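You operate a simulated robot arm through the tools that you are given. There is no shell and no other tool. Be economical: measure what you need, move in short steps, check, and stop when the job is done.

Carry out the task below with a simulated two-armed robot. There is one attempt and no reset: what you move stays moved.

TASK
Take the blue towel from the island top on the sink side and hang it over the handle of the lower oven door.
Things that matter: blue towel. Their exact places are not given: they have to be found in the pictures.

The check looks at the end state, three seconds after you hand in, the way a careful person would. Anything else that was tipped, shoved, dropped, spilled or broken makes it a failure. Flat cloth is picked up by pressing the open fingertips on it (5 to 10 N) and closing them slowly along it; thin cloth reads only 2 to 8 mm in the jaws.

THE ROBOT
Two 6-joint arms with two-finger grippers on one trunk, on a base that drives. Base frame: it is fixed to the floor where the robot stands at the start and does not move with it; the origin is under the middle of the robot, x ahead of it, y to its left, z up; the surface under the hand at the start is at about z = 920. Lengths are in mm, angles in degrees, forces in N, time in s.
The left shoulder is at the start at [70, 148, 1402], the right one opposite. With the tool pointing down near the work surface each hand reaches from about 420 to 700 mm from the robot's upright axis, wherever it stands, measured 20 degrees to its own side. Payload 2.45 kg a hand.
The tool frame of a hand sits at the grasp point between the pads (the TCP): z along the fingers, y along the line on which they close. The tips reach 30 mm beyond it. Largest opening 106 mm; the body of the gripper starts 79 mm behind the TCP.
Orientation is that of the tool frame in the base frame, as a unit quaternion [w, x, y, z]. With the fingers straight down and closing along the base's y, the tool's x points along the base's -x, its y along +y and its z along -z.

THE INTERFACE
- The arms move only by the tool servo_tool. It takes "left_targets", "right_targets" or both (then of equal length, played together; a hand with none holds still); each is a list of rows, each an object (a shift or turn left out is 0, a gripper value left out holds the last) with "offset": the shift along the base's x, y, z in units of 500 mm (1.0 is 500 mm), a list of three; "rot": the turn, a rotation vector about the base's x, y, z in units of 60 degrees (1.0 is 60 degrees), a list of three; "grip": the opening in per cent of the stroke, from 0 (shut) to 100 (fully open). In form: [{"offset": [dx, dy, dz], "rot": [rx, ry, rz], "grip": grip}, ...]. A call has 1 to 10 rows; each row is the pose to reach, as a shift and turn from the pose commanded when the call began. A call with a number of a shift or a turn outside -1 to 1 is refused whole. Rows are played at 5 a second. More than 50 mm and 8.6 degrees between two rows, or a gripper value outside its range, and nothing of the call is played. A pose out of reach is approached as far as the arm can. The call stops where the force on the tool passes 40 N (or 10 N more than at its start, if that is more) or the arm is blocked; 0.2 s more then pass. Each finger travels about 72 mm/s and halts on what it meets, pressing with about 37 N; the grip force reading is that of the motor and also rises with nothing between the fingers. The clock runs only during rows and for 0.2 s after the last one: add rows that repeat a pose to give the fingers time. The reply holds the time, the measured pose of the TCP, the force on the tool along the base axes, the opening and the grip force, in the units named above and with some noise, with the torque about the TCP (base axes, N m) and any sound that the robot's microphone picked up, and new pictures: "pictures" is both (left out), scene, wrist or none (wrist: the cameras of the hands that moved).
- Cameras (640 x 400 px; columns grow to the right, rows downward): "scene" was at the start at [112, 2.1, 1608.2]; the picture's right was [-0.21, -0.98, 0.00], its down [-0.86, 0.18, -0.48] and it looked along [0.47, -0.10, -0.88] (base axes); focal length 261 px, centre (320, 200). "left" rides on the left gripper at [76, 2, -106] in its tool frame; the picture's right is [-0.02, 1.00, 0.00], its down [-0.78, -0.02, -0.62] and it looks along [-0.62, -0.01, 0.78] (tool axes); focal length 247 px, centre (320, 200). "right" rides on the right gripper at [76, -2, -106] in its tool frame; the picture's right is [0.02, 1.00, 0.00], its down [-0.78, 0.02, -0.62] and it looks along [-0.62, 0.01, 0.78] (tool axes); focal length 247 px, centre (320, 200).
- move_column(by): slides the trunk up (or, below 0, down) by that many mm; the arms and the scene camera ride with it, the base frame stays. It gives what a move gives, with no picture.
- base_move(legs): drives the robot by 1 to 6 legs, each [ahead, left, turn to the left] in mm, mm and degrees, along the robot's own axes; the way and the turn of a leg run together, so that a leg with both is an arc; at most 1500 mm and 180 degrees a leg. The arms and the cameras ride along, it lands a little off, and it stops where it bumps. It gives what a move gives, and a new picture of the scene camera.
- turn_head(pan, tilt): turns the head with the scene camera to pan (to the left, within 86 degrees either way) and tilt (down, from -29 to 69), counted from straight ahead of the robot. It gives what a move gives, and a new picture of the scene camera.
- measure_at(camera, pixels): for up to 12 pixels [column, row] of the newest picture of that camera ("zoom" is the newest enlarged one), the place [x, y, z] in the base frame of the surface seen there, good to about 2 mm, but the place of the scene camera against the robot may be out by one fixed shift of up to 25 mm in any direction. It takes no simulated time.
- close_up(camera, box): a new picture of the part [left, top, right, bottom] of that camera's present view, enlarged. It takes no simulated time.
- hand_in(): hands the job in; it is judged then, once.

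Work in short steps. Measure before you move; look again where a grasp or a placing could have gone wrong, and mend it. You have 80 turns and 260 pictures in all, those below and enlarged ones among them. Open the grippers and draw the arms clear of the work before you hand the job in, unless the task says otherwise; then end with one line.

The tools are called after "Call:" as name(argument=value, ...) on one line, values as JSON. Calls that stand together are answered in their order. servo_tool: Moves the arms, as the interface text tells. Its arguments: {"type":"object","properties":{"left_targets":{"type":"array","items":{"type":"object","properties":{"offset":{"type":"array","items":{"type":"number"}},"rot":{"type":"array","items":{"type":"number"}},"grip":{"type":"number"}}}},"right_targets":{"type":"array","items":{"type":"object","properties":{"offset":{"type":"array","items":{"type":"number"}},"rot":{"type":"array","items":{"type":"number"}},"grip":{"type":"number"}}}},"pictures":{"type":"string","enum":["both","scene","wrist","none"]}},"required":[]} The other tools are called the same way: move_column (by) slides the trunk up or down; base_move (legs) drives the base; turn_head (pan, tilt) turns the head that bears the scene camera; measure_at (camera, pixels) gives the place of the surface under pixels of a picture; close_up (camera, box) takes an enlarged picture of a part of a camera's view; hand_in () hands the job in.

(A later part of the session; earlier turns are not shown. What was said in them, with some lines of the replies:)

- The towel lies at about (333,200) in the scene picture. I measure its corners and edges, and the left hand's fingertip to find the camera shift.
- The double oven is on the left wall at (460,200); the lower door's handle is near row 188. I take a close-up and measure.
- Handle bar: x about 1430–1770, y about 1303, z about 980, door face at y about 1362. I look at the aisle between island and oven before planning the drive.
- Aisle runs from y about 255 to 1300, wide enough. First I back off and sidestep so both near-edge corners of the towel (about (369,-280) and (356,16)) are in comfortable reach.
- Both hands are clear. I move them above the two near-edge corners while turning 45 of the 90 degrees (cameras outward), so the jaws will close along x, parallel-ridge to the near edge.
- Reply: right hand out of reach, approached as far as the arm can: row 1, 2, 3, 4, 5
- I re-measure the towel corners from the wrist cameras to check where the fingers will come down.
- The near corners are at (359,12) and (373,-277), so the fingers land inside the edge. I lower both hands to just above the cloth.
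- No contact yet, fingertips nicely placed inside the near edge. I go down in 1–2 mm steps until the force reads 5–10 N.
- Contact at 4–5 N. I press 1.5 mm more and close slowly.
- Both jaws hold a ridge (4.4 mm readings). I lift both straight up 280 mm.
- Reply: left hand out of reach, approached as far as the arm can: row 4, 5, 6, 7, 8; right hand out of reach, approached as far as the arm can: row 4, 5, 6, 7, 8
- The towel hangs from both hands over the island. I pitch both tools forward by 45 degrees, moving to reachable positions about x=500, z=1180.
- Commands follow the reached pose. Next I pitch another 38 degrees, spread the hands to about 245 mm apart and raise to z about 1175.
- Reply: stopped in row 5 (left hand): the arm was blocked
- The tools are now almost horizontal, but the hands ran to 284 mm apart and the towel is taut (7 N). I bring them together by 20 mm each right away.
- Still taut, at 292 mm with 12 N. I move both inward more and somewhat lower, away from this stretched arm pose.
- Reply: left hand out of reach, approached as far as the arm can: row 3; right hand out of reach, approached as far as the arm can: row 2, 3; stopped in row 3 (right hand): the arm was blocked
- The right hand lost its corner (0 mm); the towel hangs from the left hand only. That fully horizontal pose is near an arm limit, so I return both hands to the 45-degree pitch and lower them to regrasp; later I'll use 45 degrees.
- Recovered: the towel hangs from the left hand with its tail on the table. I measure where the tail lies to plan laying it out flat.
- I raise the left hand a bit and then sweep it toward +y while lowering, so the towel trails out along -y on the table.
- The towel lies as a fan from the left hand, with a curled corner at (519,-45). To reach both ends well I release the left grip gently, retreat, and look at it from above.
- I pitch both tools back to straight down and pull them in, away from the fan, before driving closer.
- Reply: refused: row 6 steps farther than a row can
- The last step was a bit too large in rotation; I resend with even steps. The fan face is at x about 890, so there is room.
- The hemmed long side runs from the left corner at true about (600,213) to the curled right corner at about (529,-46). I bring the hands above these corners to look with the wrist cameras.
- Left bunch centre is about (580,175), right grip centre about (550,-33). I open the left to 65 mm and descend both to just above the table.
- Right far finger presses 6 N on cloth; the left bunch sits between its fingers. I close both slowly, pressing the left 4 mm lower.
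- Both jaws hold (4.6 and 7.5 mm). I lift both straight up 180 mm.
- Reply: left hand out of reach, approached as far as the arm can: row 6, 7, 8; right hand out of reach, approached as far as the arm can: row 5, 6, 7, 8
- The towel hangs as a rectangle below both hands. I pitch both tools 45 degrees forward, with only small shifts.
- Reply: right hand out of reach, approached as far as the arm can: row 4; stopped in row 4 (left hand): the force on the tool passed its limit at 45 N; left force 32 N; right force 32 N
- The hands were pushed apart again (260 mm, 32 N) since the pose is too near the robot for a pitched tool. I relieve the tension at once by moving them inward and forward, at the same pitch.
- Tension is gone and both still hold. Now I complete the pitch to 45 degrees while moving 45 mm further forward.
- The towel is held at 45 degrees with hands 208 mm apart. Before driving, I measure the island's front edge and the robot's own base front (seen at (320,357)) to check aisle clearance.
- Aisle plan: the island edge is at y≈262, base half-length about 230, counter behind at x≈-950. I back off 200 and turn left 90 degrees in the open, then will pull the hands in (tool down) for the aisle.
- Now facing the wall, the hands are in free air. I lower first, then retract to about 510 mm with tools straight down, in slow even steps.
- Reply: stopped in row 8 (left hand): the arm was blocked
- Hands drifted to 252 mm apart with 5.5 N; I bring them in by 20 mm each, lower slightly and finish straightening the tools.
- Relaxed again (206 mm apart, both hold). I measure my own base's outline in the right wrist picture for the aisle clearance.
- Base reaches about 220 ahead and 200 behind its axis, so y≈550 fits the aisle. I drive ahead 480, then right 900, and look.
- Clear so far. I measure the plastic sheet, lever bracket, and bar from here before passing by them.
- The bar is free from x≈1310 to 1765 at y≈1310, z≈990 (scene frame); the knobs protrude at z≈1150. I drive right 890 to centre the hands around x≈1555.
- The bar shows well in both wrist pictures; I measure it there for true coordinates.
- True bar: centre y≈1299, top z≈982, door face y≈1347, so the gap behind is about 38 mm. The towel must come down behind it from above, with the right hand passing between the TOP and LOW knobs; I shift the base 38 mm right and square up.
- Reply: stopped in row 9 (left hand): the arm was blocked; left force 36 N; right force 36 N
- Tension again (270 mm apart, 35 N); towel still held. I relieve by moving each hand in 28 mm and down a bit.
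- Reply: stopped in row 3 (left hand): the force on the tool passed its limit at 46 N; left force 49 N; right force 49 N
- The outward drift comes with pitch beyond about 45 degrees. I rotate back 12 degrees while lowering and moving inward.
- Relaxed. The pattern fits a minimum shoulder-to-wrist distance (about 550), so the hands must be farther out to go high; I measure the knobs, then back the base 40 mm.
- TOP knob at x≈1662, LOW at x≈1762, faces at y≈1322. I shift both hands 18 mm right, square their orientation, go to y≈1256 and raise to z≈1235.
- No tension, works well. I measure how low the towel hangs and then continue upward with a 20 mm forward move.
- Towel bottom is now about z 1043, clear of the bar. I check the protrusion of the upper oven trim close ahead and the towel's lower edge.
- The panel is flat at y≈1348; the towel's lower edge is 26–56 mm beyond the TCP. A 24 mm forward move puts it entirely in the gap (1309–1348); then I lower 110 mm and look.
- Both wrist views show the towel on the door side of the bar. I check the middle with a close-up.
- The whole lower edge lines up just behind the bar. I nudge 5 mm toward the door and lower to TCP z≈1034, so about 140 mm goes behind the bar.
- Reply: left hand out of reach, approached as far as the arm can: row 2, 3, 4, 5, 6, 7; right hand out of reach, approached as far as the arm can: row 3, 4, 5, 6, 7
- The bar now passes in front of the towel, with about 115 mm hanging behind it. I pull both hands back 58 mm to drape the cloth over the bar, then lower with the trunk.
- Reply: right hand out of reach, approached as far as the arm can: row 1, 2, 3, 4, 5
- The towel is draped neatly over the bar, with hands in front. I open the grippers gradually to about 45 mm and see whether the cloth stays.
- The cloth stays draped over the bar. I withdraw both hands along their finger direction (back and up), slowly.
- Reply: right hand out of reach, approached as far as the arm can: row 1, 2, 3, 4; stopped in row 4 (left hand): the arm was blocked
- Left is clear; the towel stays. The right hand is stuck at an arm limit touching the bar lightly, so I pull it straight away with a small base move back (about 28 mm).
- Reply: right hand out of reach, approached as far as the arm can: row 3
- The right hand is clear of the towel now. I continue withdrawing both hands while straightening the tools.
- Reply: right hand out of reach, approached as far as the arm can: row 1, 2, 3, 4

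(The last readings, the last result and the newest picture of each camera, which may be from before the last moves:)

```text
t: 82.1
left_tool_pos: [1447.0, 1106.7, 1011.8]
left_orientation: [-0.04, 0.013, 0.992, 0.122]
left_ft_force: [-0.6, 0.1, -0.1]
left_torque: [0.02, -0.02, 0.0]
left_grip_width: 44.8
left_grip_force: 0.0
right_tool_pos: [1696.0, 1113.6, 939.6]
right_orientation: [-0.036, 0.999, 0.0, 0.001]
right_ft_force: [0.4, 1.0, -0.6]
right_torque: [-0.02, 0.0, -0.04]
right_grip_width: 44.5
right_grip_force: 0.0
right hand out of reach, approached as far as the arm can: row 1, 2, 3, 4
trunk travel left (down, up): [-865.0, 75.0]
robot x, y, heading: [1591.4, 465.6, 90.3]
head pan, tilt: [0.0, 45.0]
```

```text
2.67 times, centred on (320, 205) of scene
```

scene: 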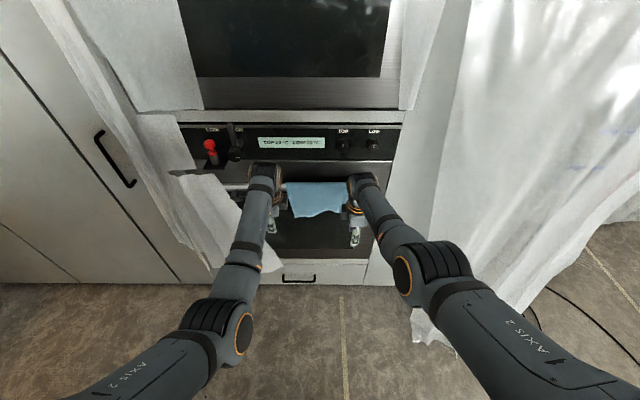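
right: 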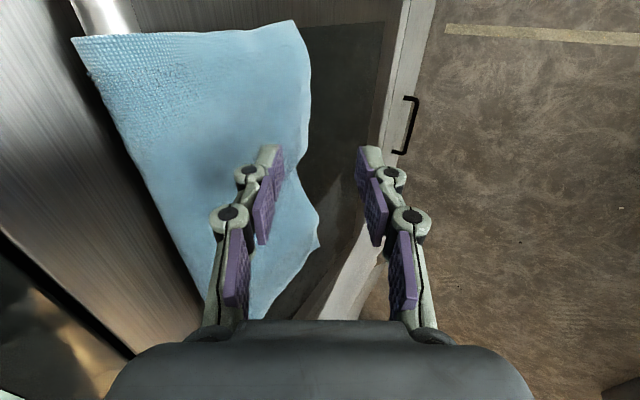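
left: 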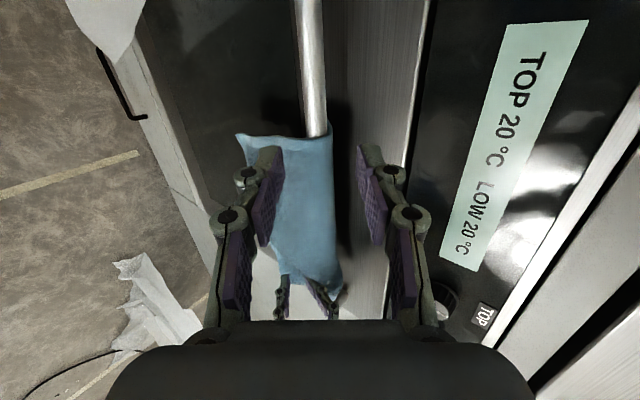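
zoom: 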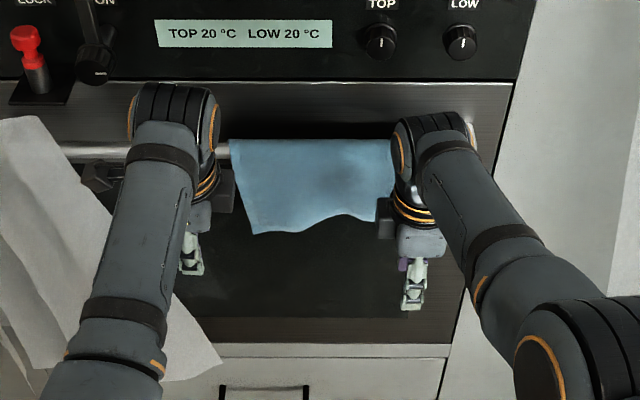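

Both hands are clear and the towel hangs neatly over the bar, door and knobs unchanged. A last look with the wrist cameras to confirm the back part.

Call:
servo_tool(left_targets=[{"offset": [-0.04, -0.03, 0], "grip": 100}, {"offset": [-0.08, -0.05, 0]}, {"offset": [-0.08, -0.05, 0]}], right_targets=[{"offset": [0.04, -0.03, 0], "grip": 100}, {"offset": [0.08, -0.05, 0]}, {"offset": [0.08, -0.05, 0]}], pictures="both")

Call:
close_up(camera="scene", box=[220, 120, 420, 280])

```text
t: 82.9
left_tool_pos: [1406.6, 1083.7, 1012.9]
left_orientation: [-0.039, 0.014, 0.992, 0.122]
left_ft_force: [0.4, -0.5, 0.0]
left_torque: [-0.01, -0.02, 0.03]
left_grip_width: 106.2
left_grip_force: 0.1
right_tool_pos: [1736.1, 1087.4, 938.7]
right_orientation: [-0.037, 0.999, 0.0, 0.001]
right_ft_force: [0.3, 0.8, -1.1]
right_torque: [-0.03, 0.02, 0.06]
right_grip_width: 105.9
right_grip_force: 0.0
trunk travel left (down, up): [-865.0, 75.0]
robot x, y, heading: [1591.2, 463.4, 90.3]
head pan, tilt: [0.0, 45.0]
```

scene: 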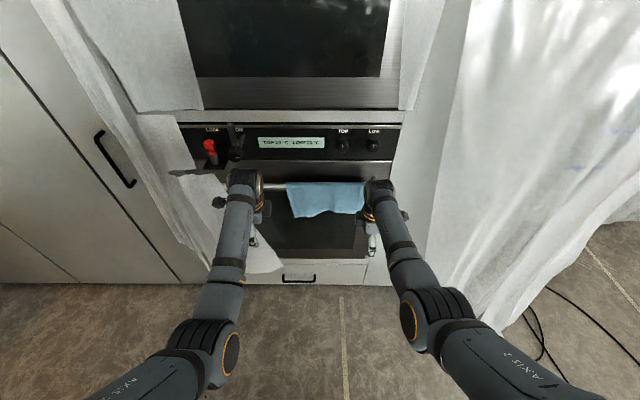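
right: 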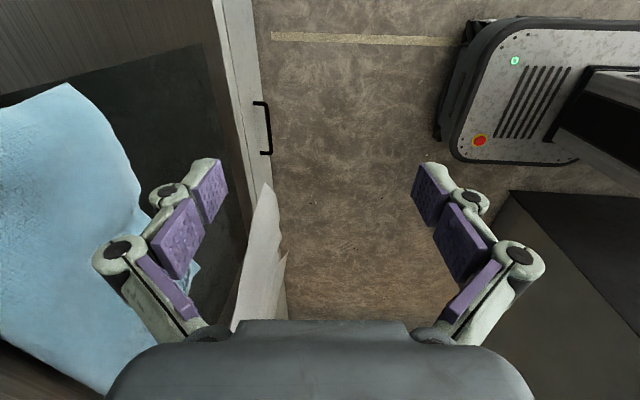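
left: 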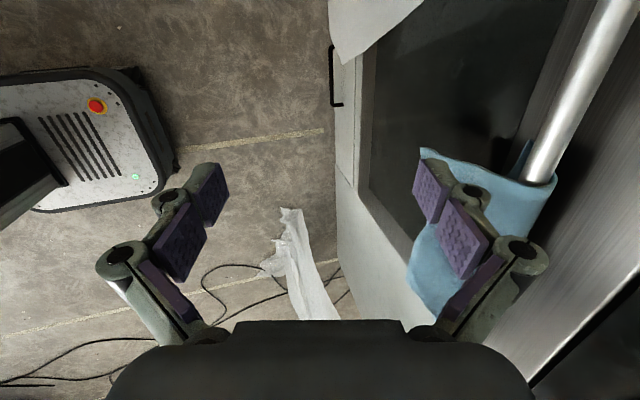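

```text
2.50 times, centred on (320, 200) of scene
```

zoom: 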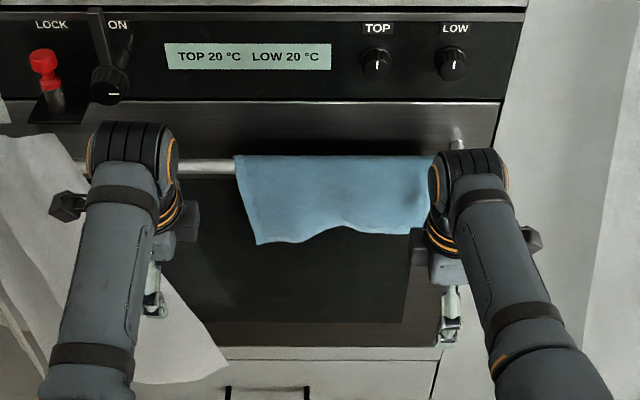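

The towel hangs over the bar with cloth in front and behind. The grippers are open and about 170 mm clear of the towel, and nothing else looks moved, so I hand in.

Call:
hand_in()

```text
The job is handed in.
```

The blue towel now hangs over the handle of the lower oven door, and both arms are open and clear of it.
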